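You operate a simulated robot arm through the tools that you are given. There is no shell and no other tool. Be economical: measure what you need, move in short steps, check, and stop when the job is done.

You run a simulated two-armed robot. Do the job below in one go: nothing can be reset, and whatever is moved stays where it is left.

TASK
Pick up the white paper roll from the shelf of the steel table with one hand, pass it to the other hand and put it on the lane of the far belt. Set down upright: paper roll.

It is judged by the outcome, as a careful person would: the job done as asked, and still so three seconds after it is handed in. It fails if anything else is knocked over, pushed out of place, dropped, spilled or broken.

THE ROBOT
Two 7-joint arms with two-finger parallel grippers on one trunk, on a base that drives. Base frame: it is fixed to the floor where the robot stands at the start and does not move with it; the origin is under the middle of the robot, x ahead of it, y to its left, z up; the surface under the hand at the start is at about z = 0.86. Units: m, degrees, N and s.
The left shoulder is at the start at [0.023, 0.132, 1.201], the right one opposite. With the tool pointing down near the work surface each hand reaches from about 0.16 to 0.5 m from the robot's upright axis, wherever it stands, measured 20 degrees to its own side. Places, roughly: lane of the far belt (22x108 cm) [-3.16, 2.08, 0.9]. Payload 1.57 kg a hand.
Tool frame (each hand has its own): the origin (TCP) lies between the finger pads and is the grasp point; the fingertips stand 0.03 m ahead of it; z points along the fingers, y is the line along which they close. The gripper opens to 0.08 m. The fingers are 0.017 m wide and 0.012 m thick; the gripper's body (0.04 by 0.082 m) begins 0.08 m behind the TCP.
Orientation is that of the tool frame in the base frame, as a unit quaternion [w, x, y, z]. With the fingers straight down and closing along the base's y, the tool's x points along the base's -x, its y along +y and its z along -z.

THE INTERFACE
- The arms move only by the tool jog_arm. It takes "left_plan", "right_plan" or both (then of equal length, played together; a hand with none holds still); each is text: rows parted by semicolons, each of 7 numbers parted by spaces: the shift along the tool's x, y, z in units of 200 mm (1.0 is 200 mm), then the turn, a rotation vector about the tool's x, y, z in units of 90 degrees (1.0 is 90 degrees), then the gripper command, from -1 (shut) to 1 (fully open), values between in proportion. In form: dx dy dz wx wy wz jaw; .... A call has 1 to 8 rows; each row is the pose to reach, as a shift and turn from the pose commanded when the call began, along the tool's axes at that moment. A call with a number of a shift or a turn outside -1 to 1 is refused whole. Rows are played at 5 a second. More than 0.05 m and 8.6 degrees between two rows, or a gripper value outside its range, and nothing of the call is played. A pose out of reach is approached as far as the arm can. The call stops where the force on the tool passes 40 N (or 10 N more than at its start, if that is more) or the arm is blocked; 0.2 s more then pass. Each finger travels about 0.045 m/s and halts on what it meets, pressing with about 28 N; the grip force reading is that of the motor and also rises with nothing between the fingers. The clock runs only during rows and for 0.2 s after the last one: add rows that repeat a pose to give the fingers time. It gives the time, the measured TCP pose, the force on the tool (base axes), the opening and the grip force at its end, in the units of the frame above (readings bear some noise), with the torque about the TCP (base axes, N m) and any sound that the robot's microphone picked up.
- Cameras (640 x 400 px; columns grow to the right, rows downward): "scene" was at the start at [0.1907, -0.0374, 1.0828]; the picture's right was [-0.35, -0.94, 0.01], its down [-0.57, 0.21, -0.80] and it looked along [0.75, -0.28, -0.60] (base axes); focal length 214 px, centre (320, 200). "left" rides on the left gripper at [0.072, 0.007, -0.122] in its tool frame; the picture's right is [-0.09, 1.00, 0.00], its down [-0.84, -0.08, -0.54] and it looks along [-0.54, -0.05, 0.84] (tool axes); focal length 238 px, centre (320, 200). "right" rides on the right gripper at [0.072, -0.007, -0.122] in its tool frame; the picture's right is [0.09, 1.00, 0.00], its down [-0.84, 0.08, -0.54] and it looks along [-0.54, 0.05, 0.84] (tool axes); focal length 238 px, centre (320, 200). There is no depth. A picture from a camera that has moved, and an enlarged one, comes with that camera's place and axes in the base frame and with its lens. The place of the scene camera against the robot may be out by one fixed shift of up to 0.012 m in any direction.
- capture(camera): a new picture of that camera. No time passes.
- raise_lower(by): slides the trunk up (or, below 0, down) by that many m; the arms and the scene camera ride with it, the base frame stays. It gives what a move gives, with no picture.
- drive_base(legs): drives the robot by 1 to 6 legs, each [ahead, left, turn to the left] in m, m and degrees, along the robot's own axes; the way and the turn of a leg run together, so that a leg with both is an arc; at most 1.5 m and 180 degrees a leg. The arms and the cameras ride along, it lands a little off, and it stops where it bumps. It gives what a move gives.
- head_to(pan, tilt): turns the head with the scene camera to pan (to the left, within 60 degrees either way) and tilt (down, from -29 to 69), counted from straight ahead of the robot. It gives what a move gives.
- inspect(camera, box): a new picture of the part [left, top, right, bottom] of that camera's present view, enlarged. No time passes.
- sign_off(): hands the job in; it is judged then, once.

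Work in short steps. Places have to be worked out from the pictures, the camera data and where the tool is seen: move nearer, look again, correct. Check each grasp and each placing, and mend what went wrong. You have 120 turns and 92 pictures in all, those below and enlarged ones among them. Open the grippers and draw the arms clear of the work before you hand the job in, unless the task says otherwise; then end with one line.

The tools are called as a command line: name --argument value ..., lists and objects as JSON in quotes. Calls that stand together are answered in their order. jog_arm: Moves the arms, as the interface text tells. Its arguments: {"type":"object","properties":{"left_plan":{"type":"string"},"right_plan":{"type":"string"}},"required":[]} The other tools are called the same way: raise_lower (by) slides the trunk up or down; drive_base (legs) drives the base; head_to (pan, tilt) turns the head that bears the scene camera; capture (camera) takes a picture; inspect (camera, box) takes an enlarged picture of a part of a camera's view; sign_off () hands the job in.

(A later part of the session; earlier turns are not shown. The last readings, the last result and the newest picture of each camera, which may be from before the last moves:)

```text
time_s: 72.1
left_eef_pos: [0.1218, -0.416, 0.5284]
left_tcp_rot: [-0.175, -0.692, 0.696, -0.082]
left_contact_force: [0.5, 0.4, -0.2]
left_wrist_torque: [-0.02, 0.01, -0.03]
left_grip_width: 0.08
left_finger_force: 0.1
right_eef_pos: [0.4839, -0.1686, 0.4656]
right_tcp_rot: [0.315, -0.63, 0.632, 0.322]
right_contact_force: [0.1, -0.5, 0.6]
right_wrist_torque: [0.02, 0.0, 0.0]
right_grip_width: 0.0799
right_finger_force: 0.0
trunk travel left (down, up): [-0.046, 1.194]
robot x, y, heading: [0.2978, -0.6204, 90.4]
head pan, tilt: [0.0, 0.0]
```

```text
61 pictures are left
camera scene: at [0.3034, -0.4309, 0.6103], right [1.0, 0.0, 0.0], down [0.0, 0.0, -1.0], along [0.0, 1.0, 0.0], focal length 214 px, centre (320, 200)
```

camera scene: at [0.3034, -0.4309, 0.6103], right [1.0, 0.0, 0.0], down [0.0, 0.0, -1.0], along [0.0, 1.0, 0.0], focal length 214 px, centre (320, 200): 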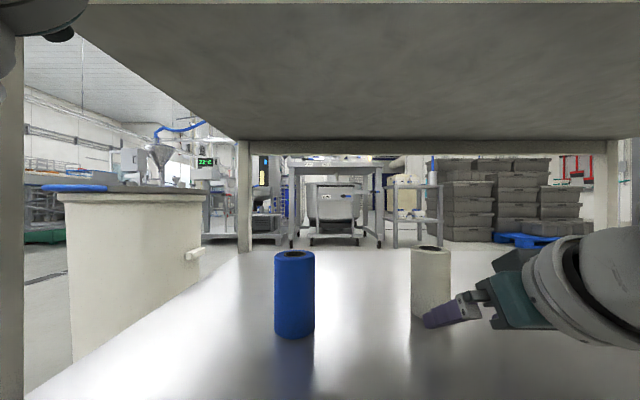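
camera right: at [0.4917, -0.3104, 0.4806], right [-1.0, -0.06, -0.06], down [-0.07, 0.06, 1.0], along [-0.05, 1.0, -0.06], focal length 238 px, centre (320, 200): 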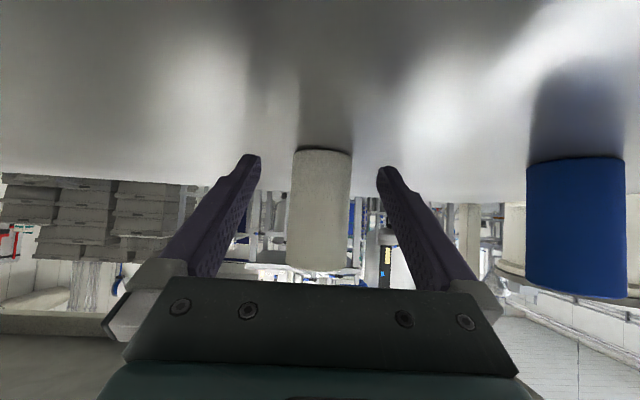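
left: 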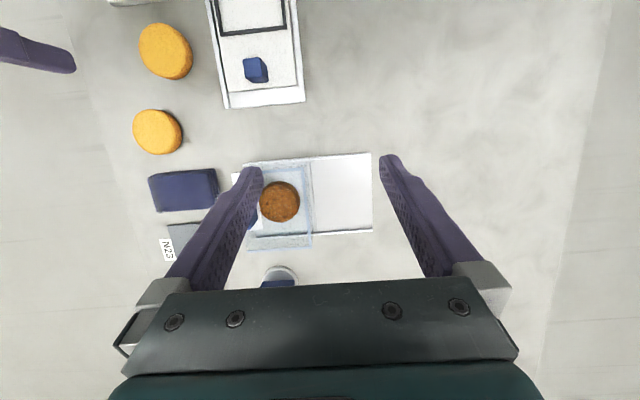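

Roll is 0.005 further left and its centre ≈0.114 ahead. I advance onto it slowly with the jaws open.

jog_arm --right_plan "-0.06 0.027 0.08 0 0 0 1; -0.12 0.027 0.16 0 0 0 1; -0.18 0.027 0.245 0 0 0 1; -0.24 0.027 0.325 0 0 0 1; -0.29 0.027 0.395 0 0 0 1; -0.338 0.027 0.459 0 0 0 1; -0.338 0.027 0.459 0 0 0 1"

capture --camera "right"

capture --camera "scene"

```text
time_s: 73.7
left_eef_pos: [0.1205, -0.4162, 0.5269]
left_tcp_rot: [-0.175, -0.692, 0.696, -0.082]
left_contact_force: [0.1, 0.5, 0.4]
left_wrist_torque: [0.0, 0.01, -0.02]
left_grip_width: 0.0802
left_finger_force: 0.0
right_eef_pos: [0.4779, -0.0558, 0.4652]
right_tcp_rot: [0.315, -0.63, 0.632, 0.323]
right_contact_force: [0.4, -0.3, 0.2]
right_wrist_torque: [0.02, 0.03, 0.0]
right_grip_width: 0.08
right_finger_force: 0.0
trunk travel left (down, up): [-0.046, 1.194]
robot x, y, heading: [0.2946, -0.6176, 90.3]
head pan, tilt: [0.0, 0.0]
```

```text
60 pictures are left
camera right: at [0.4859, -0.1962, 0.4805], right [-1.0, -0.06, -0.06], down [-0.07, 0.06, 1.0], along [-0.05, 1.0, -0.06], focal length 238 px, centre (320, 200)
```

right: 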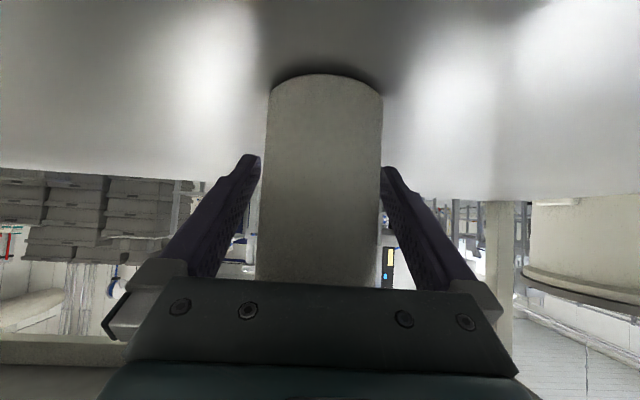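

```text
59 pictures are left
camera scene: at [0.3032, -0.4307, 0.6103], right [1.0, 0.0, 0.0], down [0.0, 0.0, -1.0], along [0.0, 1.0, 0.0], focal length 214 px, centre (320, 200)
```

scene: 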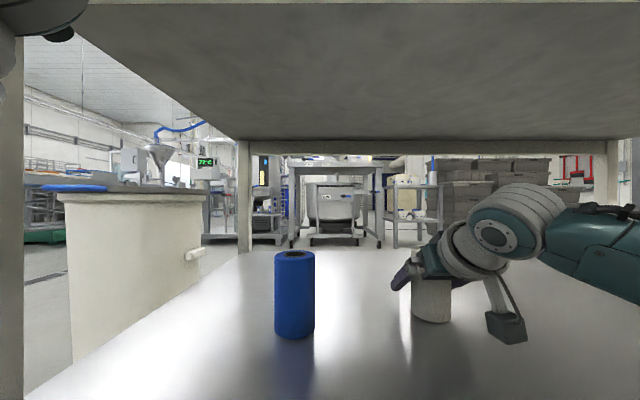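

The roll is centred between the fingers. I close the right gripper.

jog_arm --right_plan "0 0 0 0 0 0 0.5; 0 0 0 0 0 0 0; 0 0 0 0 0 0 -0.5; 0 0 0 0 0 0 -1; 0 0 0 0 0 0 -1; 0 0 0 0 0 0 -1"

```text
time_s: 75.1
left_eef_pos: [0.1197, -0.4172, 0.5276]
left_tcp_rot: [-0.174, -0.692, 0.696, -0.081]
left_contact_force: [0.3, 0.4, -0.6]
left_wrist_torque: [-0.03, 0.01, 0.03]
left_grip_width: 0.0802
left_finger_force: 0.2
right_eef_pos: [0.4787, -0.0563, 0.4662]
right_tcp_rot: [0.315, -0.63, 0.633, 0.322]
right_contact_force: [0.2, -0.5, 0.5]
right_wrist_torque: [-0.02, -0.08, 0.01]
right_grip_width: 0.0587
right_finger_force: 28.5
trunk travel left (down, up): [-0.046, 1.194]
robot x, y, heading: [0.2978, -0.6209, 90.0]
head pan, tilt: [0.0, 0.0]
```

Gripped at 0.0587 m width with 28.5 N. I lift about 0.06 m straight up (tool −x/−z mix) and look.

jog_arm --right_plan "-0.06 0 -0.045 0 0 0 -1; -0.12 0 -0.09 0 0 0 -1; -0.18 0 -0.13 0 0 0 -1; -0.24 0 -0.178 0 0 0 -1; -0.24 0 -0.178 0 0 0 -1"

capture --camera "right"

capture --camera "scene"

```text
time_s: 76.3
left_eef_pos: [0.1203, -0.4162, 0.5283]
left_tcp_rot: [-0.175, -0.692, 0.696, -0.082]
left_contact_force: [-0.9, 0.2, 1.0]
left_wrist_torque: [-0.01, -0.04, 0.01]
left_grip_width: 0.0801
left_finger_force: 0.0
right_eef_pos: [0.4808, -0.0557, 0.5256]
right_tcp_rot: [0.315, -0.63, 0.632, 0.323]
right_contact_force: [-0.4, -0.5, -1.5]
right_wrist_torque: [0.05, -0.04, -0.02]
right_grip_width: 0.0586
right_finger_force: 28.3
trunk travel left (down, up): [-0.046, 1.194]
robot x, y, heading: [0.2973, -0.622, 90.3]
head pan, tilt: [0.0, 0.0]
```

```text
58 pictures are left
camera right: at [0.4873, -0.1968, 0.5405], right [-1.0, -0.06, -0.06], down [-0.07, 0.06, 1.0], along [-0.05, 1.0, -0.06], focal length 238 px, centre (320, 200)
```

right: 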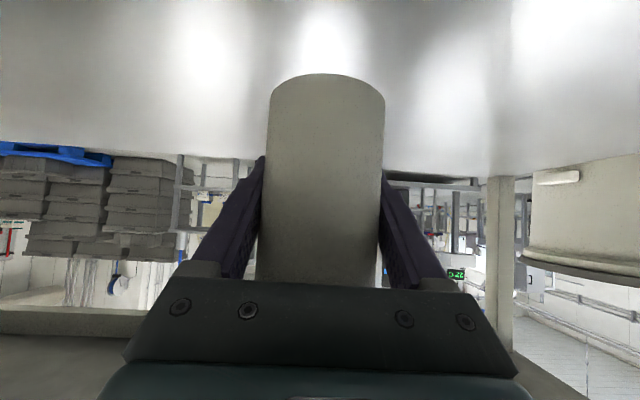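

```text
57 pictures are left
camera scene: at [0.3031, -0.4308, 0.6103], right [1.0, 0.0, 0.0], down [0.0, 0.0, -1.0], along [0.0, 1.0, 0.0], focal length 214 px, centre (320, 200)
```

scene: 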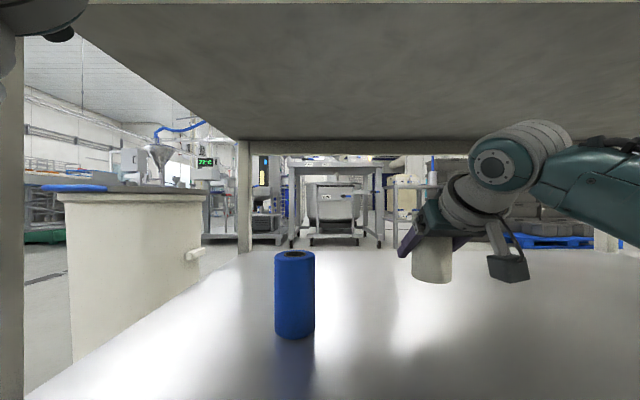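

Roll is held and clear of the shelf. I lower 0.025 m to keep the wrist away from the apron and drive straight back out.

jog_arm --right_plan "0.1 0 0.074 0 0 0 -1; 0.1 0 0.074 0 0 0 -1"

drive_base --legs '[[-0.6, 0, 0]]'

capture --camera "scene"

```text
time_s: 76.9
left_eef_pos: [0.1213, -0.4165, 0.5281]
left_tcp_rot: [-0.175, -0.691, 0.696, -0.081]
left_contact_force: [1.1, 0.2, 0.9]
left_wrist_torque: [-0.01, 0.0, -0.03]
left_grip_width: 0.0799
left_finger_force: 0.1
right_eef_pos: [0.4804, -0.0564, 0.5001]
right_tcp_rot: [0.315, -0.63, 0.632, 0.323]
right_contact_force: [0.5, 0.2, -1.3]
right_wrist_torque: [0.01, 0.0, 0.0]
right_grip_width: 0.0585
right_finger_force: 27.6
trunk travel left (down, up): [-0.046, 1.194]
robot x, y, heading: [0.2986, -0.6193, 90.3]
head pan, tilt: [0.0, 0.0]
```

```text
time_s: 80.3
left_eef_pos: [0.1219, -1.0074, 0.5284]
left_tcp_rot: [-0.174, -0.691, 0.697, -0.081]
left_contact_force: [0.3, 0.9, 1.0]
left_wrist_torque: [0.0, -0.01, 0.0]
left_grip_width: 0.08
left_finger_force: 0.0
right_eef_pos: [0.4836, -0.648, 0.5004]
right_tcp_rot: [0.316, -0.629, 0.633, 0.322]
right_contact_force: [-0.4, -0.2, -0.1]
right_wrist_torque: [0.05, 0.0, -0.01]
right_grip_width: 0.0588
right_finger_force: 28.3
trunk travel left (down, up): [-0.046, 1.194]
robot x, y, heading: [0.2967, -1.2133, 89.9]
head pan, tilt: [0.0, 0.0]
```

```text
56 pictures are left
camera scene: at [0.3049, -1.0213, 0.6104], right [1.0, 0.0, 0.0], down [0.0, 0.0, -1.0], along [0.0, 1.0, 0.0], focal length 214 px, centre (320, 200)
```

scene: 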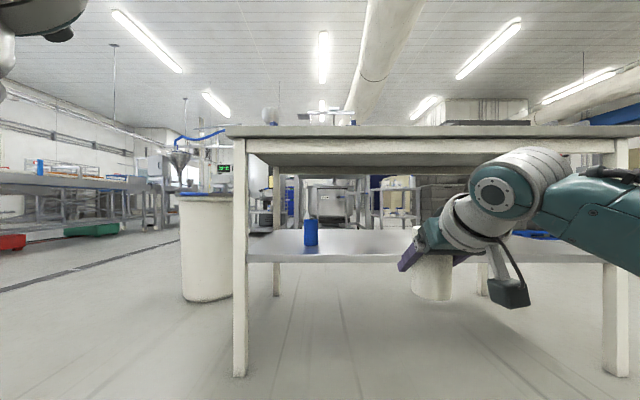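

Out cleanly with the roll. I raise the trunk 0.5 m for the handover and bring the right hand in front of the middle of the body.

raise_lower --by 0.5

jog_arm --right_plan "0.06 0.12 -0.08 0 0 0 -1; 0.12 0.24 -0.16 0 0 0 -1; 0.18 0.36 -0.24 0 0 0 -1; 0.24 0.48 -0.32 0 0 0 -1; 0.3 0.6 -0.4 0 0 0 -1; 0.36 0.72 -0.48 0 0 0 -1; 0.4 0.84 -0.54 0 0 0 -1; 0.4 0.9 -0.54 0 0 0 -1"

head_to --pan 0 --tilt 30

capture --camera "scene"

```text
refused: 0.5 is not a number from -0.4 to 0.4
```

```text
time_s: 82.1
left_eef_pos: [0.1222, -1.007, 0.5278]
left_tcp_rot: [-0.175, -0.691, 0.696, -0.081]
left_contact_force: [0.4, 0.0, -1.4]
left_wrist_torque: [0.02, -0.07, 0.0]
left_grip_width: 0.0802
left_finger_force: 0.0
right_eef_pos: [0.3042, -0.7824, 0.5026]
right_tcp_rot: [0.315, -0.629, 0.633, 0.323]
right_contact_force: [0.8, -0.1, -1.1]
right_wrist_torque: [0.0, 0.01, -0.02]
right_grip_width: 0.0587
right_finger_force: 27.7
trunk travel left (down, up): [-0.046, 1.194]
robot x, y, heading: [0.3, -1.2097, 90.1]
head pan, tilt: [0.0, 0.0]
```

```text
time_s: 83.0
left_eef_pos: [0.1225, -1.0073, 0.5278]
left_tcp_rot: [-0.175, -0.691, 0.696, -0.082]
left_contact_force: [-1.1, -0.2, -0.7]
left_wrist_torque: [0.03, -0.01, 0.02]
left_grip_width: 0.0802
left_finger_force: 0.0
right_eef_pos: [0.3039, -0.7821, 0.5021]
right_tcp_rot: [0.315, -0.629, 0.633, 0.322]
right_contact_force: [0.4, -0.2, -1.4]
right_wrist_torque: [0.0, 0.0, 0.01]
right_grip_width: 0.0589
right_finger_force: 27.7
trunk travel left (down, up): [-0.046, 1.194]
robot x, y, heading: [0.2979, -1.209, 90.2]
head pan, tilt: [0.0, 30.0]
```

```text
55 pictures are left
camera scene: at [0.3049, -1.0216, 0.562], right [1.0, 0.0, 0.0], down [0.0, -0.5, -0.87], along [0.0, 0.87, -0.5], focal length 214 px, centre (320, 200)
```

scene: 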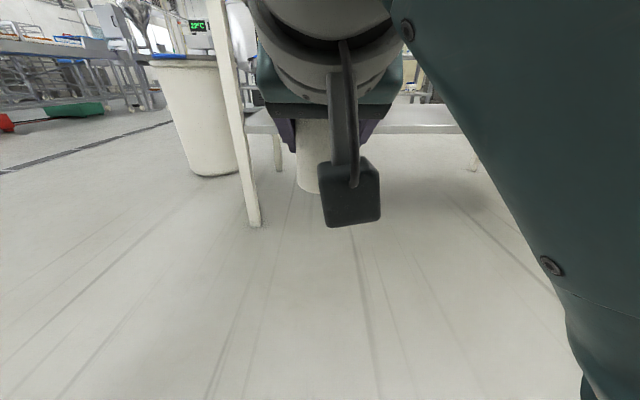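

Roll is held in front of the body. I raise the trunk in two steps, then lift and advance the left hand clear of the roll.

raise_lower --by 0.3

raise_lower --by 0.25

jog_arm --left_plan "-0.075 0.02 -0.16 0 0 0 1; -0.15 0.04 -0.32 0 0 0 1; -0.225 0.06 -0.48 0 0 0 1; -0.3 0.08 -0.64 0 0 0 1; -0.375 0.1 -0.8 0 0 0 1; -0.455 0.12 -0.97 0 0 0 1; -0.455 0.12 -0.97 0 0 0 1"

jog_arm --left_plan "0 0 0 -0.01 -0.021 0.082 1; 0 0 0 -0.02 -0.042 0.164 1; 0 0 0 -0.03 -0.063 0.246 1; 0 0 0 -0.04 -0.084 0.328 1; 0 0 0 -0.05 -0.105 0.41 1; 0 0 0 -0.06 -0.126 0.492 1; 0 0 0 -0.07 -0.147 0.574 1; 0 0 0 -0.08 -0.168 0.656 1"

```text
time_s: 86.0
left_eef_pos: [0.1222, -1.0082, 0.8272]
left_tcp_rot: [-0.175, -0.691, 0.696, -0.082]
left_contact_force: [-0.4, 0.3, -0.9]
left_wrist_torque: [0.0, 0.03, 0.0]
left_grip_width: 0.0799
left_finger_force: 0.0
right_eef_pos: [0.3033, -0.782, 0.8016]
right_tcp_rot: [0.316, -0.629, 0.633, 0.322]
right_contact_force: [-0.2, 0.2, -0.2]
right_wrist_torque: [0.04, -0.04, -0.02]
right_grip_width: 0.0589
right_finger_force: 27.8
trunk travel left (down, up): [-0.346, 0.894]
robot x, y, heading: [0.302, -1.2104, 90.0]
head pan, tilt: [0.0, 30.0]
```

```text
time_s: 88.6
left_eef_pos: [0.1224, -1.0076, 1.0765]
left_tcp_rot: [-0.175, -0.691, 0.696, -0.082]
left_contact_force: [-0.3, 0.3, 0.2]
left_wrist_torque: [-0.01, 0.0, -0.01]
left_grip_width: 0.0801
left_finger_force: 0.1
right_eef_pos: [0.3038, -0.7824, 1.0524]
right_tcp_rot: [0.315, -0.629, 0.633, 0.322]
right_contact_force: [0.7, -0.2, -1.0]
right_wrist_torque: [0.01, -0.05, 0.0]
right_grip_width: 0.0585
right_finger_force: 28.2
trunk travel left (down, up): [-0.596, 0.644]
robot x, y, heading: [0.298, -1.2112, 90.4]
head pan, tilt: [0.0, 30.0]
```

```text
time_s: 89.4
left_eef_pos: [0.1174, -0.9652, 1.088]
left_tcp_rot: [0.247, 0.677, -0.674, 0.166]
left_contact_force: [0.0, -0.5, 0.5]
left_wrist_torque: [0.0, 0.02, -0.03]
left_grip_width: 0.0797
left_finger_force: 0.0
right_eef_pos: [0.3028, -0.7823, 1.0511]
right_tcp_rot: [0.315, -0.629, 0.633, 0.322]
right_contact_force: [0.1, -0.3, -1.8]
right_wrist_torque: [0.0, -0.02, -0.02]
right_grip_width: 0.0587
right_finger_force: 28.1
trunk travel left (down, up): [-0.596, 0.644]
robot x, y, heading: [0.3004, -1.2109, 89.9]
head pan, tilt: [0.0, 30.0]
stopped in row 3 (left hand): the arm was blocked; the commanded pose is now the measured one
```

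```text
time_s: 91.2
left_eef_pos: [0.1176, -0.9682, 1.0833]
left_tcp_rot: [-0.094, -0.254, 0.951, -0.147]
left_contact_force: [-0.2, -0.2, -0.1]
left_wrist_torque: [-0.01, -0.01, 0.01]
left_grip_width: 0.0801
left_finger_force: 0.0
right_eef_pos: [0.3038, -0.783, 1.052]
right_tcp_rot: [0.315, -0.63, 0.633, 0.322]
right_contact_force: [-0.6, 0.2, -1.3]
right_wrist_torque: [0.02, 0.01, 0.01]
right_grip_width: 0.0587
right_finger_force: 28.4
trunk travel left (down, up): [-0.596, 0.644]
robot x, y, heading: [0.3018, -1.2096, 89.9]
head pan, tilt: [0.0, 30.0]
```

The left arm was cramped near the body; the yaw is now about 60°. I move it forward first and then up.

jog_arm --left_plan "-0.09 0.165 -0.065 0 0 0 1; -0.18 0.33 -0.13 0 0 0 1; -0.273 0.497 -0.196 0 0 0 1; -0.23 0.46 -0.35 0 0 0 1; -0.19 0.42 -0.51 0 0 0 1; -0.147 0.381 -0.664 0 0 0 1; -0.147 0.381 -0.664 0 0 0 1"

capture --camera "scene"

```text
time_s: 92.3
left_eef_pos: [0.1106, -0.8726, 1.0627]
left_tcp_rot: [-0.108, -0.256, 0.929, -0.246]
left_contact_force: [-1.4, -0.1, 0.3]
left_wrist_torque: [-0.02, -0.01, 0.02]
left_grip_width: 0.08
left_finger_force: 0.0
right_eef_pos: [0.3033, -0.7817, 1.0528]
right_tcp_rot: [0.315, -0.629, 0.633, 0.322]
right_contact_force: [-0.5, 0.1, -1.5]
right_wrist_torque: [0.04, -0.01, 0.01]
right_grip_width: 0.0587
right_finger_force: 27.7
trunk travel left (down, up): [-0.596, 0.644]
robot x, y, heading: [0.2961, -1.2076, 89.9]
head pan, tilt: [0.0, 30.0]
stopped in row 5 (left hand): the arm was blocked; the commanded pose is now the measured one
```

```text
54 pictures are left
camera scene: at [0.3049, -1.0215, 1.112], right [1.0, 0.0, 0.0], down [0.0, -0.5, -0.87], along [0.0, 0.87, -0.5], focal length 214 px, centre (320, 200)
```

scene: 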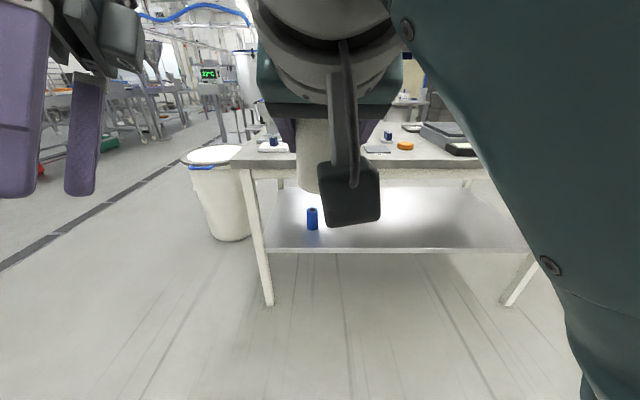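

The left hand is blocked going higher with the tool down (wrist already above the shoulder). I instead lower the right hand with the roll by 0.17 m so the left can come over it.

jog_arm --right_plan "0.114 0 0.084 0 0 0 -1; 0.228 0 0.168 0 0 0 -1; 0.342 0 0.252 0 0 0 -1; 0.456 0 0.336 0 0 0 -1; 0.57 0 0.42 0 0 0 -1; 0.684 0 0.504 0 0 0 -1; 0.684 0 0.504 0 0 0 -1"

capture --camera "scene"

capture --camera "left"

```text
time_s: 93.9
left_eef_pos: [0.1105, -0.8721, 1.0615]
left_tcp_rot: [-0.108, -0.256, 0.929, -0.246]
left_contact_force: [-0.4, -0.6, 0.7]
left_wrist_torque: [0.02, 0.01, 0.0]
left_grip_width: 0.0801
left_finger_force: 0.2
right_eef_pos: [0.3013, -0.7804, 0.8823]
right_tcp_rot: [0.316, -0.629, 0.633, 0.322]
right_contact_force: [0.0, 0.0, -1.0]
right_wrist_torque: [0.03, -0.01, -0.03]
right_grip_width: 0.0587
right_finger_force: 28.6
trunk travel left (down, up): [-0.596, 0.644]
robot x, y, heading: [0.2962, -1.2143, 90.0]
head pan, tilt: [0.0, 30.0]
```

```text
53 pictures are left
camera scene: at [0.3049, -1.0216, 1.112], right [1.0, 0.0, 0.0], down [0.0, -0.5, -0.87], along [0.0, 0.87, -0.5], focal length 214 px, centre (320, 200)
```

scene: 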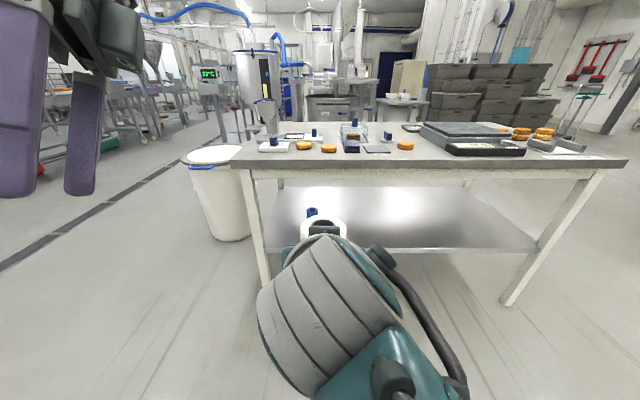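

```text
52 pictures are left
camera left: at [0.0552, -0.8346, 1.1877], right [-0.45, 0.78, -0.43], down [0.79, 0.57, 0.22], along [0.42, -0.24, -0.88], focal length 238 px, centre (320, 200)
```

left: 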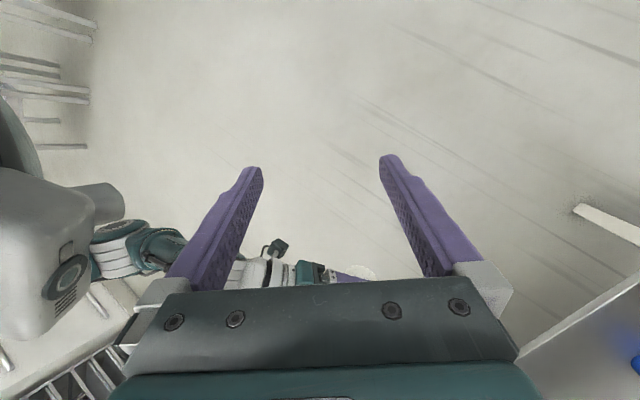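

Now the roll is low in front and visible. I straighten the left hand (closing fore-aft) while bringing it part way over.

jog_arm --left_plan "-0.083 0.023 -0.013 -0.053 -0.024 0.056 1; -0.166 0.046 -0.026 -0.107 -0.047 0.111 1; -0.25 0.069 -0.039 -0.16 -0.07 0.167 1; -0.33 0.092 -0.052 -0.214 -0.094 0.223 1; -0.41 0.115 -0.065 -0.267 -0.118 0.279 1; -0.494 0.137 -0.077 -0.32 -0.141 0.334 1; -0.494 0.137 -0.077 -0.32 -0.141 0.334 1"

capture --camera "scene"

capture --camera "left"

```text
time_s: 95.5
left_eef_pos: [0.1806, -0.8018, 1.0324]
left_tcp_rot: [0.001, 0.0, 1.0, 0.0]
left_contact_force: [-0.3, -0.8, -0.4]
left_wrist_torque: [0.02, 0.0, 0.05]
left_grip_width: 0.0801
left_finger_force: 0.0
right_eef_pos: [0.302, -0.782, 0.8816]
right_tcp_rot: [0.315, -0.629, 0.632, 0.323]
right_contact_force: [0.0, -0.6, -1.3]
right_wrist_torque: [0.02, -0.04, 0.01]
right_grip_width: 0.0585
right_finger_force: 28.1
trunk travel left (down, up): [-0.596, 0.644]
robot x, y, heading: [0.298, -1.2114, 90.1]
head pan, tilt: [0.0, 30.0]
```

```text
51 pictures are left
camera scene: at [0.3048, -1.0216, 1.112], right [1.0, 0.0, 0.0], down [0.0, -0.5, -0.87], along [0.0, 0.87, -0.5], focal length 214 px, centre (320, 200)
```

scene: 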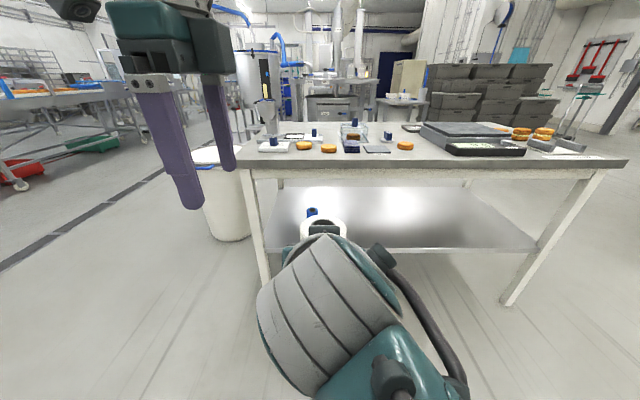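

```text
50 pictures are left
camera left: at [0.109, -0.7942, 1.155], right [0.09, 1.0, 0.0], down [0.84, -0.08, 0.54], along [0.54, -0.05, -0.84], focal length 238 px, centre (320, 200)
```

left: 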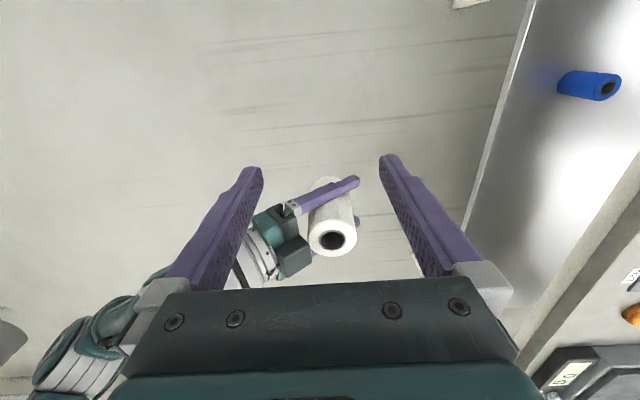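

Left hand is exactly vertical, and its camera puts the roll axis at about (0.300,-0.793). The near finger would come too close to the right palm in fore-aft closing, so I'll turn the left hand back 90° to close along x and grip only the top 3 cm above the right fingers.

jog_arm --left_plan "0 0 0 0 0 -0.09 1; 0 0 0 0 0 -0.18 1; 0 0 0 0 0 -0.27 1; 0 0 0 0 0 -0.36 1; 0 0 0 0 0 -0.45 1; 0 0 0 0 0 -0.54 1; 0 0 0 0 0 -0.63 1; 0 0 0 0 0 -0.72 1"

jog_arm --left_plan "0 0 0 0 0 -0.09 1; 0 0 0 0 0 -0.18 1; 0 0 0 0 0 -0.28 1; 0 0 0 0 0 -0.28 1"

capture --camera "left"

```text
time_s: 97.3
left_eef_pos: [0.1804, -0.8025, 1.032]
left_tcp_rot: [0.001, -0.536, 0.844, -0.001]
left_contact_force: [0.1, 0.3, -0.3]
left_wrist_torque: [-0.01, 0.0, -0.01]
left_grip_width: 0.08
left_finger_force: 0.1
right_eef_pos: [0.302, -0.782, 0.8832]
right_tcp_rot: [0.315, -0.63, 0.633, 0.322]
right_contact_force: [0.3, -0.1, -2.2]
right_wrist_torque: [0.02, -0.02, 0.04]
right_grip_width: 0.0586
right_finger_force: 27.8
trunk travel left (down, up): [-0.596, 0.644]
robot x, y, heading: [0.2982, -1.2099, 89.8]
head pan, tilt: [0.0, 30.0]
```

```text
refused: row 3 steps farther than a row can; nothing moved
```

```text
49 pictures are left
camera left: at [0.1441, -0.8639, 1.1546], right [-0.86, 0.51, 0.0], down [0.42, 0.73, 0.54], along [0.28, 0.47, -0.84], focal length 238 px, centre (320, 200)
```

left: 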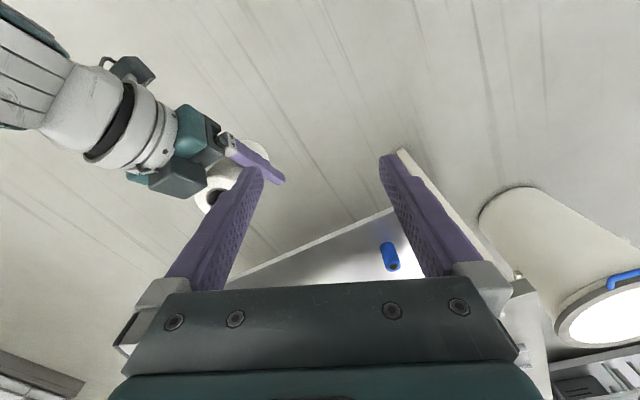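

I finish the turn and bring the hand nearer to the roll at the safe height for another look.

jog_arm --left_plan "0 0 0 0 0 -0.09 1; 0 0 0 0 0 -0.18 1; 0 0 0 0 0 -0.27 1; 0 0 0 0 0 -0.28 1; 0 0 0 0 0 -0.28 1"

jog_arm --left_plan "0 -0.2 0 0 0 0 1; 0 -0.4 0 0 0 0 1; 0 -0.6 0 0 0 0 1; 0 -0.6 0 0 0 0 1"

capture --camera "left"

capture --camera "scene"

```text
time_s: 98.5
left_eef_pos: [0.1797, -0.8016, 1.0327]
left_tcp_rot: [-0.001, 0.708, -0.707, 0.001]
left_contact_force: [0.1, 0.0, -0.2]
left_wrist_torque: [0.04, -0.02, 0.01]
left_grip_width: 0.0802
left_finger_force: 0.0
right_eef_pos: [0.3017, -0.7825, 0.8822]
right_tcp_rot: [0.315, -0.629, 0.633, 0.322]
right_contact_force: [0.0, -0.9, -1.3]
right_wrist_torque: [0.01, -0.01, -0.03]
right_grip_width: 0.0587
right_finger_force: 27.8
trunk travel left (down, up): [-0.596, 0.644]
robot x, y, heading: [0.2971, -1.2116, 89.9]
head pan, tilt: [0.0, 30.0]
```

```text
time_s: 99.5
left_eef_pos: [0.3007, -0.8023, 1.0335]
left_tcp_rot: [0.0, -0.707, 0.707, 0.0]
left_contact_force: [-0.1, -0.4, -0.3]
left_wrist_torque: [-0.04, 0.01, -0.01]
left_grip_width: 0.08
left_finger_force: 0.1
right_eef_pos: [0.3013, -0.7819, 0.8827]
right_tcp_rot: [0.315, -0.629, 0.633, 0.323]
right_contact_force: [0.6, 0.0, -1.1]
right_wrist_torque: [0.02, 0.02, 0.05]
right_grip_width: 0.0588
right_finger_force: 27.9
trunk travel left (down, up): [-0.596, 0.644]
robot x, y, heading: [0.2954, -1.2085, 89.9]
head pan, tilt: [0.0, 30.0]
```

```text
48 pictures are left
camera left: at [0.2937, -0.8734, 1.1549], right [-1.0, 0.09, 0.0], down [0.08, 0.84, 0.54], along [0.05, 0.54, -0.84], focal length 238 px, centre (320, 200)
```

left: 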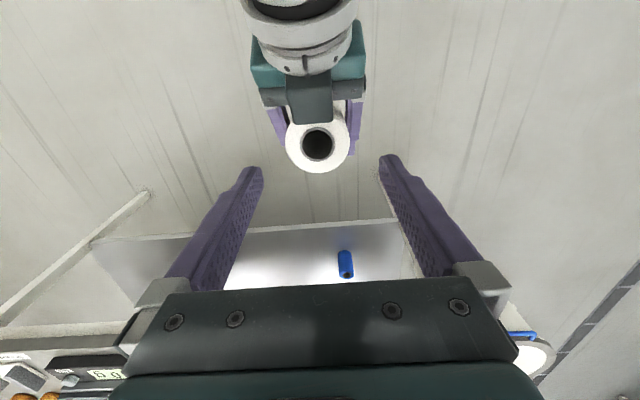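

```text
47 pictures are left
camera scene: at [0.3048, -1.0216, 1.112], right [1.0, 0.0, 0.0], down [0.0, -0.5, -0.87], along [0.0, 0.87, -0.5], focal length 214 px, centre (320, 200)
```

scene: 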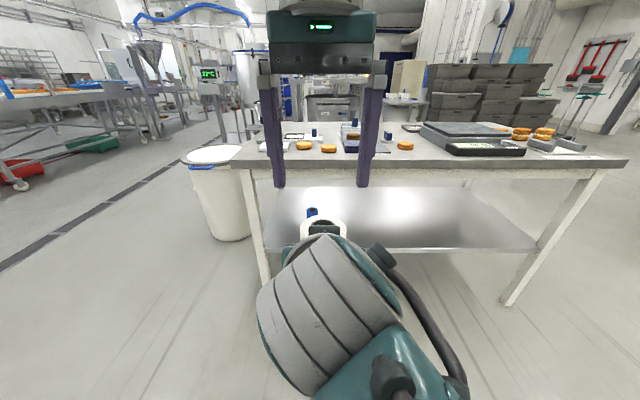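

The roll's top centre comes out at (0.3036,-0.796,0.937). I descend the left hand over it to TCP z≈0.938, fingertips just above the right fingers.

jog_arm --left_plan "-0.03 -0.015 0.12 0 0 0 1; -0.03 -0.015 0.24 0 0 0 1; -0.03 -0.015 0.32 0 0 0 1; -0.03 -0.015 0.38 0 0 0 1; -0.03 -0.015 0.43 0 0 0 1; -0.03 -0.015 0.46 0 0 0 1; -0.03 -0.015 0.475 0 0 0 1; -0.03 -0.015 0.475 0 0 0 1"

capture --camera "left"

inspect --camera "scene" --box '[240, 100, 440, 280]'

```text
time_s: 101.3
left_eef_pos: [0.3045, -0.7956, 0.9387]
left_tcp_rot: [0.002, -0.707, 0.708, 0.001]
left_contact_force: [0.1, 3.9, 12.3]
left_wrist_torque: [0.03, 0.53, -0.12]
left_grip_width: 0.0799
left_finger_force: 0.1
right_eef_pos: [0.3028, -0.783, 0.8809]
right_tcp_rot: [0.315, -0.63, 0.634, 0.319]
right_contact_force: [-0.7, -4.2, -13.5]
right_wrist_torque: [0.37, -0.53, 0.15]
right_grip_width: 0.0587
right_finger_force: 28.1
trunk travel left (down, up): [-0.596, 0.644]
robot x, y, heading: [0.3018, -1.2122, 90.2]
head pan, tilt: [0.0, 30.0]
```

```text
46 pictures are left
camera left: at [0.2976, -0.8672, 1.0607], right [-1.0, 0.09, 0.0], down [0.08, 0.83, 0.55], along [0.05, 0.54, -0.84], focal length 238 px, centre (320, 200)
```

left: 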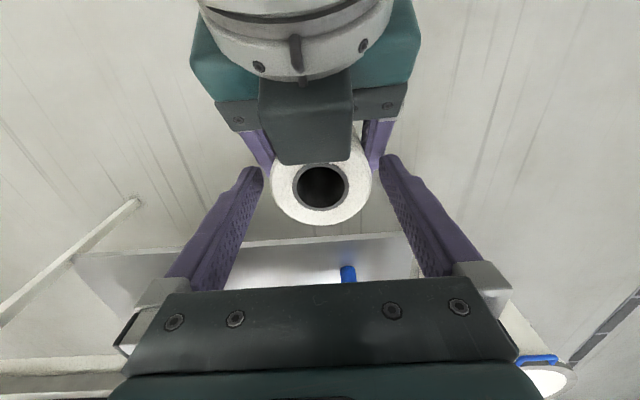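

```text
2.22 times, centred on (340, 190) of scene
camera zoom: at [0.3049, -1.0216, 1.112], right [1.0, 0.0, 0.0], down [0.0, -0.5, -0.87], along [0.0, 0.87, -0.5], focal length 477 px, centre (276, 222)
```

zoom: 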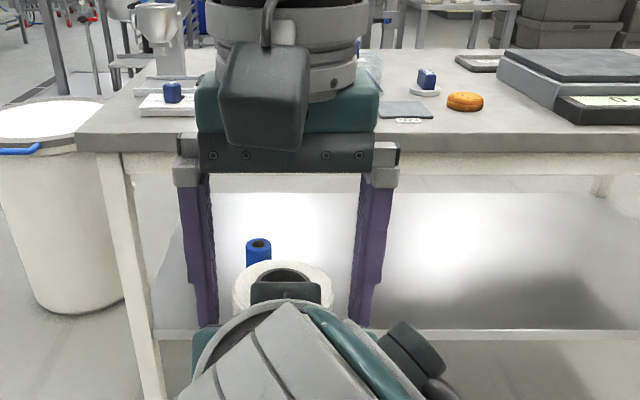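

There's a 12 N touch of the left fingertips on the right fingers. I lift 7 mm to free it and then close the left gripper.

jog_arm --left_plan "0 0 -0.035 0 0 0 1; 0 0 -0.035 0 0 0 1; 0 0 -0.035 0 0 0 0.7; 0 0 -0.035 0 0 0 0.5"

```text
time_s: 102.3
left_eef_pos: [0.3035, -0.7963, 0.9446]
left_tcp_rot: [-0.001, 0.707, -0.707, 0.001]
left_contact_force: [-0.8, -0.7, -1.1]
left_wrist_torque: [0.01, 0.04, 0.0]
left_grip_width: 0.061
left_finger_force: 0.9
right_eef_pos: [0.3028, -0.7813, 0.883]
right_tcp_rot: [0.316, -0.629, 0.633, 0.323]
right_contact_force: [1.5, 0.7, -1.3]
right_wrist_torque: [0.03, 0.08, 0.03]
right_grip_width: 0.0585
right_finger_force: 28.4
trunk travel left (down, up): [-0.596, 0.644]
robot x, y, heading: [0.2989, -1.2122, 90.3]
head pan, tilt: [0.0, 30.0]
```

Free of contact. I go 4 mm deeper with the narrowed jaws and then close fully.

jog_arm --left_plan "0 0 0.02 0 0 0 0.55; 0 0 0.02 0 0 0 0; 0 0 0.02 0 0 0 -1; 0 0 0.02 0 0 0 -1; 0 0 0.02 0 0 0 -1"

capture --camera "left"

```text
time_s: 103.5
left_eef_pos: [0.3027, -0.7973, 0.9407]
left_tcp_rot: [0.001, -0.707, 0.708, 0.0]
left_contact_force: [-2.4, 0.3, 2.6]
left_wrist_torque: [0.06, 0.82, 0.02]
left_grip_width: 0.059
left_finger_force: 28.0
right_eef_pos: [0.3032, -0.7818, 0.8824]
right_tcp_rot: [0.316, -0.629, 0.633, 0.322]
right_contact_force: [2.8, -0.3, -3.8]
right_wrist_torque: [0.07, -0.63, 0.02]
right_grip_width: 0.0584
right_finger_force: 28.2
trunk travel left (down, up): [-0.596, 0.644]
robot x, y, heading: [0.2965, -1.2119, 90.1]
head pan, tilt: [0.0, 30.0]
```

```text
44 pictures are left
camera left: at [0.297, -0.8672, 1.0633], right [-1.0, 0.09, 0.0], down [0.08, 0.84, 0.54], along [0.05, 0.54, -0.84], focal length 238 px, centre (320, 200)
```

left: 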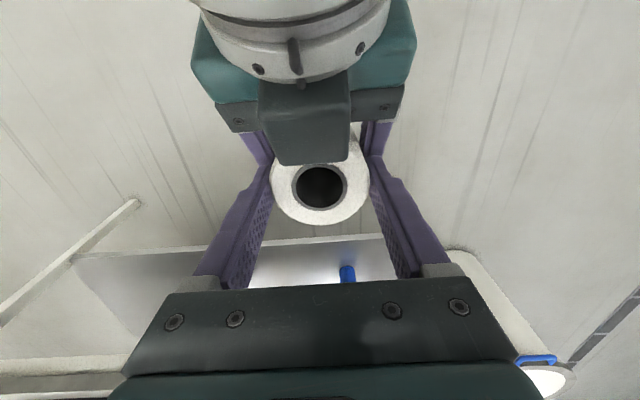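

Both hands hold the roll (0.059 m, 28 N). I open the right gripper and check the roll stays.

jog_arm --right_plan "0 0 0 0 0 0 -0.5; 0 0 0 0 0 0 0.5; 0 0 0 0 0 0 1; 0 0 0 0 0 0 1; 0 0 0 0 0 0 1"

capture --camera "right"

```text
time_s: 104.7
left_eef_pos: [0.3038, -0.7972, 0.9418]
left_tcp_rot: [0.0, -0.707, 0.707, -0.001]
left_contact_force: [0.4, 0.2, -0.2]
left_wrist_torque: [-0.01, -0.03, -0.03]
left_grip_width: 0.059
left_finger_force: 27.6
right_eef_pos: [0.3019, -0.7829, 0.8828]
right_tcp_rot: [0.316, -0.629, 0.632, 0.324]
right_contact_force: [0.0, -0.3, -0.2]
right_wrist_torque: [0.02, 0.0, -0.01]
right_grip_width: 0.0798
right_finger_force: 0.1
trunk travel left (down, up): [-0.596, 0.644]
robot x, y, heading: [0.2994, -1.2123, 90.2]
head pan, tilt: [0.0, 30.0]
```

```text
43 pictures are left
camera right: at [0.3086, -0.9221, 0.8975], right [-1.0, -0.05, -0.06], down [-0.07, 0.06, 1.0], along [-0.05, 1.0, -0.06], focal length 238 px, centre (320, 200)
```

right: 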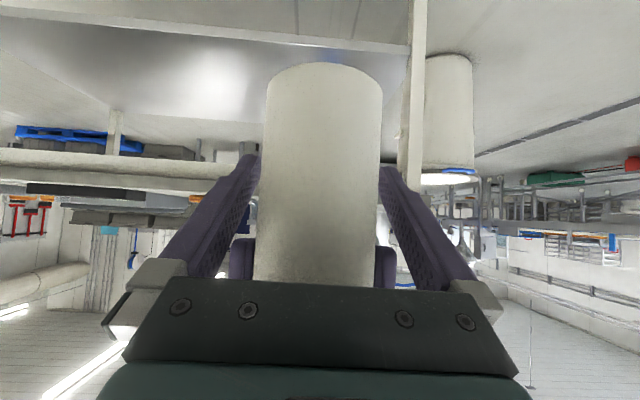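

The left hand carries the roll alone. I part the hands: left 0.06 m forward, right 0.05 m back and slightly down, then right out to its side.

jog_arm --left_plan "-0.06 0 0 0 0 0 -1; -0.12 0 0 0 0 0 -1; -0.18 0 0 0 0 0 -1; -0.24 0 0 0 0 0 -1; -0.3 0 0 0 0 0 -1; -0.3 0 0 0 0 0 -1" --right_plan "0.03 0 -0.04 0 0 0 1; 0.06 0 -0.08 0 0 0 1; 0.09 0 -0.12 0 0 0 1; 0.12 0 -0.16 0 0 0 1; 0.16 0 -0.19 0 0 0 1; 0.16 0 -0.19 0 0 0 1"

capture --camera "right"

```text
time_s: 106.1
left_eef_pos: [0.297, -0.7784, 0.9432]
left_tcp_rot: [0.001, -0.707, 0.707, 0.0]
left_contact_force: [-0.1, 0.7, -1.6]
left_wrist_torque: [-0.01, -0.01, 0.03]
left_grip_width: 0.0587
left_finger_force: 27.8
left hand out of reach, approached as far as the arm can: row 2, 3, 4, 5, 6
right_eef_pos: [0.3034, -0.8298, 0.8786]
right_tcp_rot: [-0.319, 0.631, -0.631, -0.321]
right_contact_force: [0.6, 0.0, -0.1]
right_wrist_torque: [-0.02, -0.01, 0.02]
right_grip_width: 0.0802
right_finger_force: 0.1
trunk travel left (down, up): [-0.596, 0.644]
robot x, y, heading: [0.2979, -1.211, 90.3]
head pan, tilt: [0.0, 30.0]
```

```text
42 pictures are left
camera right: at [0.3112, -0.9715, 0.8928], right [-1.0, -0.05, -0.07], down [-0.08, 0.06, 1.0], along [-0.05, 1.0, -0.06], focal length 238 px, centre (320, 200)
```

right: 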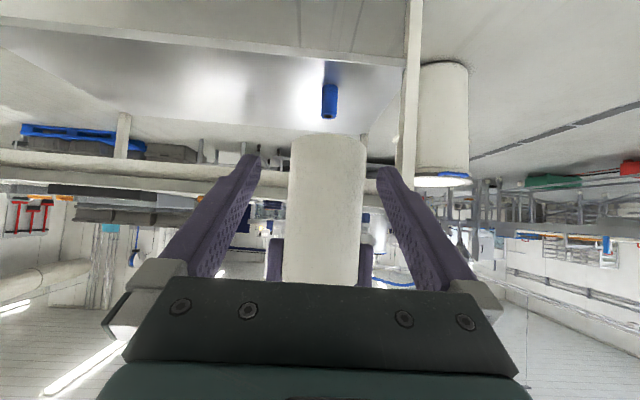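

Left is at its reach limit; the right tips are just about free. I draw the right hand back another 0.04 m, then out to the right.

jog_arm --right_plan "0.06 0 -0.08 0 0 0 1; 0.12 0 -0.16 0 0 0 1; 0.12 0 -0.16 0 0 0 1; 0.12 -0.2 -0.16 0 0 0 1; 0.12 -0.4 -0.16 0 0 0 1; 0.12 -0.6 -0.16 0 0 0 1; 0.12 -0.8 -0.16 0 0 0 1; 0.12 -0.9 -0.16 0 0 0 1"

capture --camera "scene"

capture --camera "left"

```text
time_s: 107.9
left_eef_pos: [0.2986, -0.7781, 0.9446]
left_tcp_rot: [0.001, -0.707, 0.707, 0.0]
left_contact_force: [0.8, -0.5, -1.7]
left_wrist_torque: [0.03, 0.0, 0.01]
left_grip_width: 0.059
left_finger_force: 27.4
right_eef_pos: [0.4814, -0.871, 0.8761]
right_tcp_rot: [0.316, -0.629, 0.633, 0.323]
right_contact_force: [-0.2, 0.9, 0.3]
right_wrist_torque: [-0.03, 0.0, 0.01]
right_grip_width: 0.0801
right_finger_force: 0.1
trunk travel left (down, up): [-0.596, 0.644]
robot x, y, heading: [0.3008, -1.2121, 90.2]
head pan, tilt: [0.0, 30.0]
```

```text
41 pictures are left
camera scene: at [0.305, -1.0216, 1.112], right [1.0, 0.0, 0.0], down [0.0, -0.5, -0.87], along [0.0, 0.87, -0.5], focal length 214 px, centre (320, 200)
```

scene: 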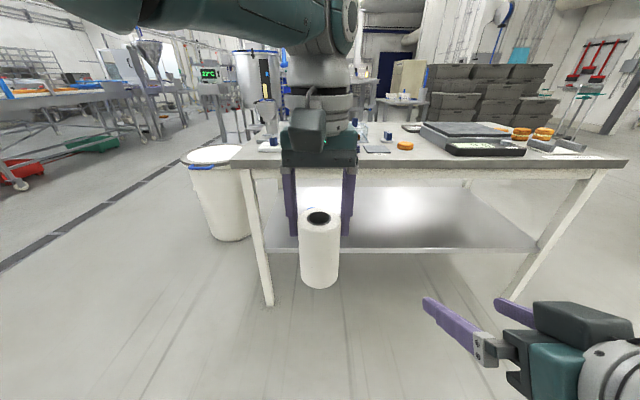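

```text
40 pictures are left
camera left: at [0.2916, -0.8488, 1.0654], right [-1.0, 0.09, 0.0], down [0.08, 0.84, 0.54], along [0.05, 0.54, -0.84], focal length 238 px, centre (320, 200)
```

left: 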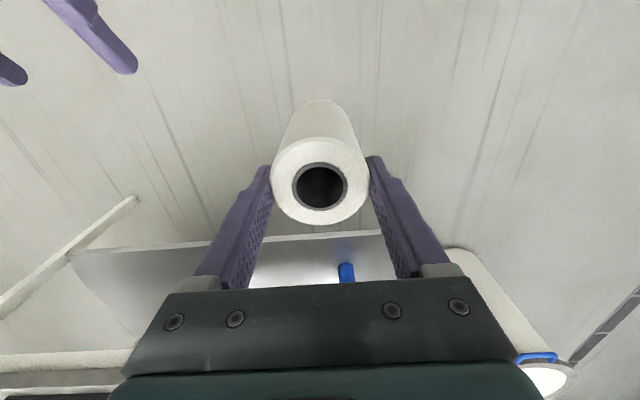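

Roll is upright in the left hand, right hand is clear. I shift the left hand to its own side, raise the trunk, and turn to look at the way to the far belt.

jog_arm --left_plan "0 0.2 0 0 0 0 -1; 0 0.4 0 0 0 0 -1; 0 0.6 0 0 0 0 -1; 0 0.6 0 0 0 0 -1"

raise_lower --by 0.22

drive_base --legs '[[0, 0, 60]]'

head_to --pan 0 --tilt 15

capture --camera "scene"

```text
time_s: 108.9
left_eef_pos: [0.1822, -0.7434, 0.9386]
left_tcp_rot: [-0.001, -0.707, 0.708, -0.001]
left_contact_force: [-0.3, -0.3, -1.2]
left_wrist_torque: [-0.01, 0.0, 0.04]
left_grip_width: 0.0585
left_finger_force: 27.8
left hand out of reach, approached as far as the arm can: row 1, 2, 3, 4
right_eef_pos: [0.4819, -0.8722, 0.8754]
right_tcp_rot: [0.316, -0.629, 0.633, 0.323]
right_contact_force: [0.4, -1.2, 0.2]
right_wrist_torque: [-0.04, -0.01, 0.01]
right_grip_width: 0.0799
right_finger_force: 0.1
trunk travel left (down, up): [-0.596, 0.644]
robot x, y, heading: [0.2979, -1.2111, 90.2]
head pan, tilt: [0.0, 30.0]
```

```text
time_s: 111.2
left_eef_pos: [0.1829, -0.7437, 1.1591]
left_tcp_rot: [0.0, 0.708, -0.707, 0.001]
left_contact_force: [0.7, 0.2, -1.5]
left_wrist_torque: [-0.03, -0.01, -0.01]
left_grip_width: 0.0588
left_finger_force: 28.4
right_eef_pos: [0.4821, -0.8714, 1.0953]
right_tcp_rot: [0.315, -0.629, 0.634, 0.322]
right_contact_force: [-0.4, 0.1, -0.1]
right_wrist_torque: [0.05, 0.0, 0.02]
right_grip_width: 0.08
right_finger_force: 0.1
trunk travel left (down, up): [-0.816, 0.424]
robot x, y, heading: [0.3004, -1.2115, 90.2]
head pan, tilt: [0.0, 30.0]
```

```text
time_s: 114.3
left_eef_pos: [-0.1628, -1.0791, 1.1592]
left_tcp_rot: [-0.001, 0.966, -0.26, 0.002]
left_contact_force: [0.6, 0.2, -0.7]
left_wrist_torque: [0.0, -0.01, 0.03]
left_grip_width: 0.0588
left_finger_force: 27.7
right_eef_pos: [0.0969, -0.884, 1.0963]
right_tcp_rot: [-0.112, 0.861, -0.234, -0.437]
right_contact_force: [-0.6, -0.6, -0.9]
right_wrist_torque: [0.0, -0.04, -0.01]
right_grip_width: 0.0801
right_finger_force: 0.1
trunk travel left (down, up): [-0.816, 0.424]
robot x, y, heading: [0.2995, -1.2127, 150.1]
head pan, tilt: [0.0, 30.0]
```

```text
time_s: 115.0
left_eef_pos: [-0.1636, -1.0783, 1.1576]
left_tcp_rot: [-0.001, 0.966, -0.259, 0.0]
left_contact_force: [-0.1, 0.7, -1.1]
left_wrist_torque: [0.01, 0.0, 0.01]
left_grip_width: 0.0591
left_finger_force: 27.9
right_eef_pos: [0.0957, -0.8844, 1.0947]
right_tcp_rot: [-0.112, 0.861, -0.234, -0.437]
right_contact_force: [0.4, -0.7, -0.3]
right_wrist_torque: [0.0, -0.03, 0.03]
right_grip_width: 0.08
right_finger_force: 0.0
trunk travel left (down, up): [-0.816, 0.424]
robot x, y, heading: [0.3003, -1.2112, 150.1]
head pan, tilt: [0.0, 15.0]
```

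```text
39 pictures are left
camera scene: at [0.1376, -1.1155, 1.3561], right [0.5, 0.87, 0.0], down [0.23, -0.13, -0.97], along [-0.84, 0.48, -0.26], focal length 214 px, centre (320, 200)
```

scene: 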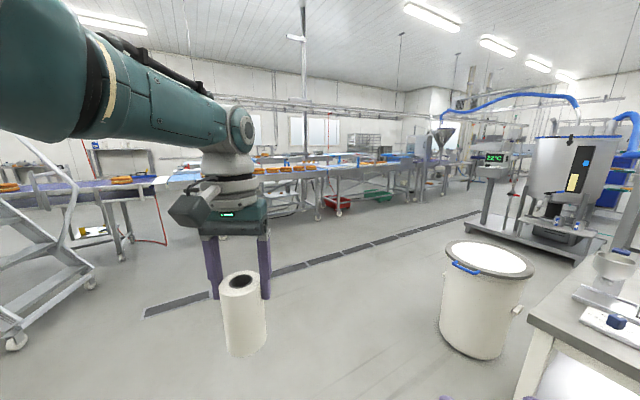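

The target point projects near (375,165), the far section of the belt line. I zoom in there.

inspect --camera "scene" --box '[260, 110, 480, 240]'

```text
2.91 times, centred on (370, 175) of scene
camera zoom: at [0.1376, -1.1155, 1.3561], right [0.5, 0.87, 0.0], down [0.23, -0.13, -0.97], along [-0.84, 0.48, -0.26], focal length 624 px, centre (174, 273)
```

zoom: 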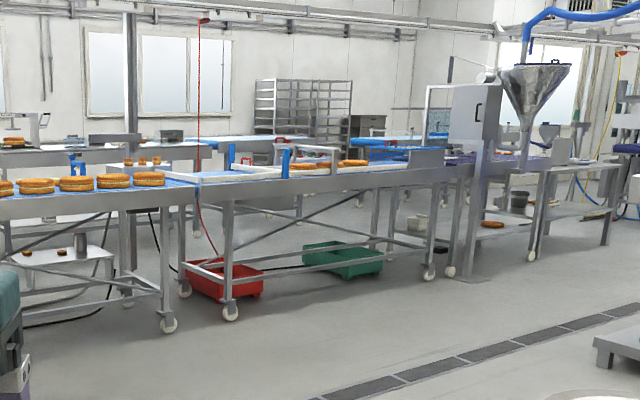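

The target belt section stands at about x≈-3.15, y 1.2–3.2. I drive round the white drum with wide margin and stop to look.

drive_base --legs '[[0, 0, 30], [1.4, 0, 0], [0, 0, -60], [1.4, 0, 0]]'

capture --camera "scene"

```text
time_s: 132.7
left_eef_pos: [-2.1671, 0.3217, 1.1589]
left_tcp_rot: [-0.001, 0.871, -0.492, 0.001]
left_contact_force: [-0.5, 0.2, -1.1]
left_wrist_torque: [0.0, 0.02, 0.0]
left_grip_width: 0.0589
left_finger_force: 28.1
right_eef_pos: [-1.8465, 0.3668, 1.096]
right_tcp_rot: [-0.218, 0.775, -0.442, -0.394]
right_contact_force: [-0.5, -0.4, 0.6]
right_wrist_torque: [-0.02, -0.03, 0.04]
right_grip_width: 0.0801
right_finger_force: 0.1
trunk travel left (down, up): [-0.816, 0.424]
robot x, y, heading: [-1.8287, -0.0227, 121.2]
head pan, tilt: [0.0, 15.0]
```

```text
37 pictures are left
camera scene: at [-1.921, 0.1473, 1.3562], right [0.86, 0.52, 0.0], down [0.13, -0.22, -0.97], along [-0.5, 0.83, -0.26], focal length 214 px, centre (320, 200)
```

scene: 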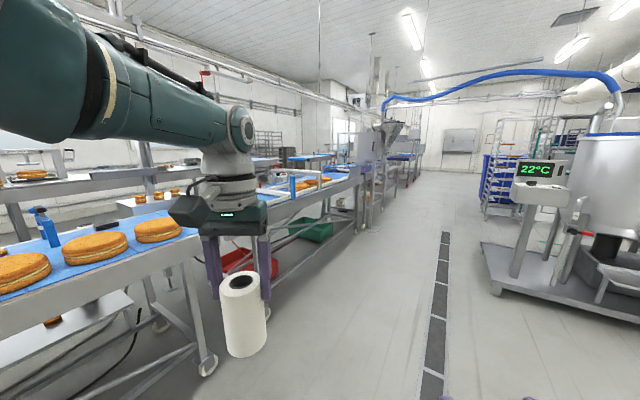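

The target projects at about (314,187), the far section of this near row. I zoom in there.

inspect --camera "scene" --box '[240, 140, 400, 240]'

```text
4.00 times, centred on (320, 190) of scene
camera zoom: at [-1.921, 0.1473, 1.3562], right [0.86, 0.52, 0.0], down [0.13, -0.22, -0.97], along [-0.5, 0.83, -0.26], focal length 858 px, centre (320, 240)
```

zoom: 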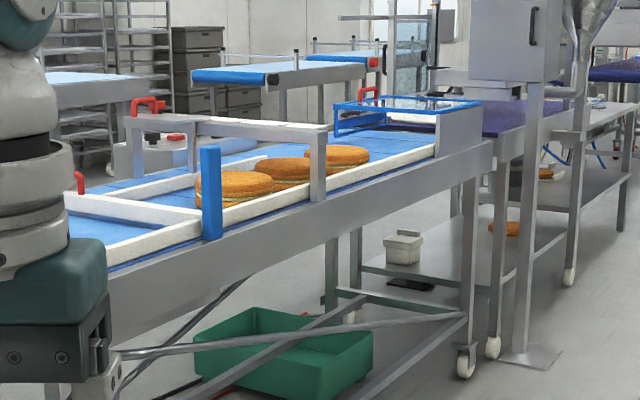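

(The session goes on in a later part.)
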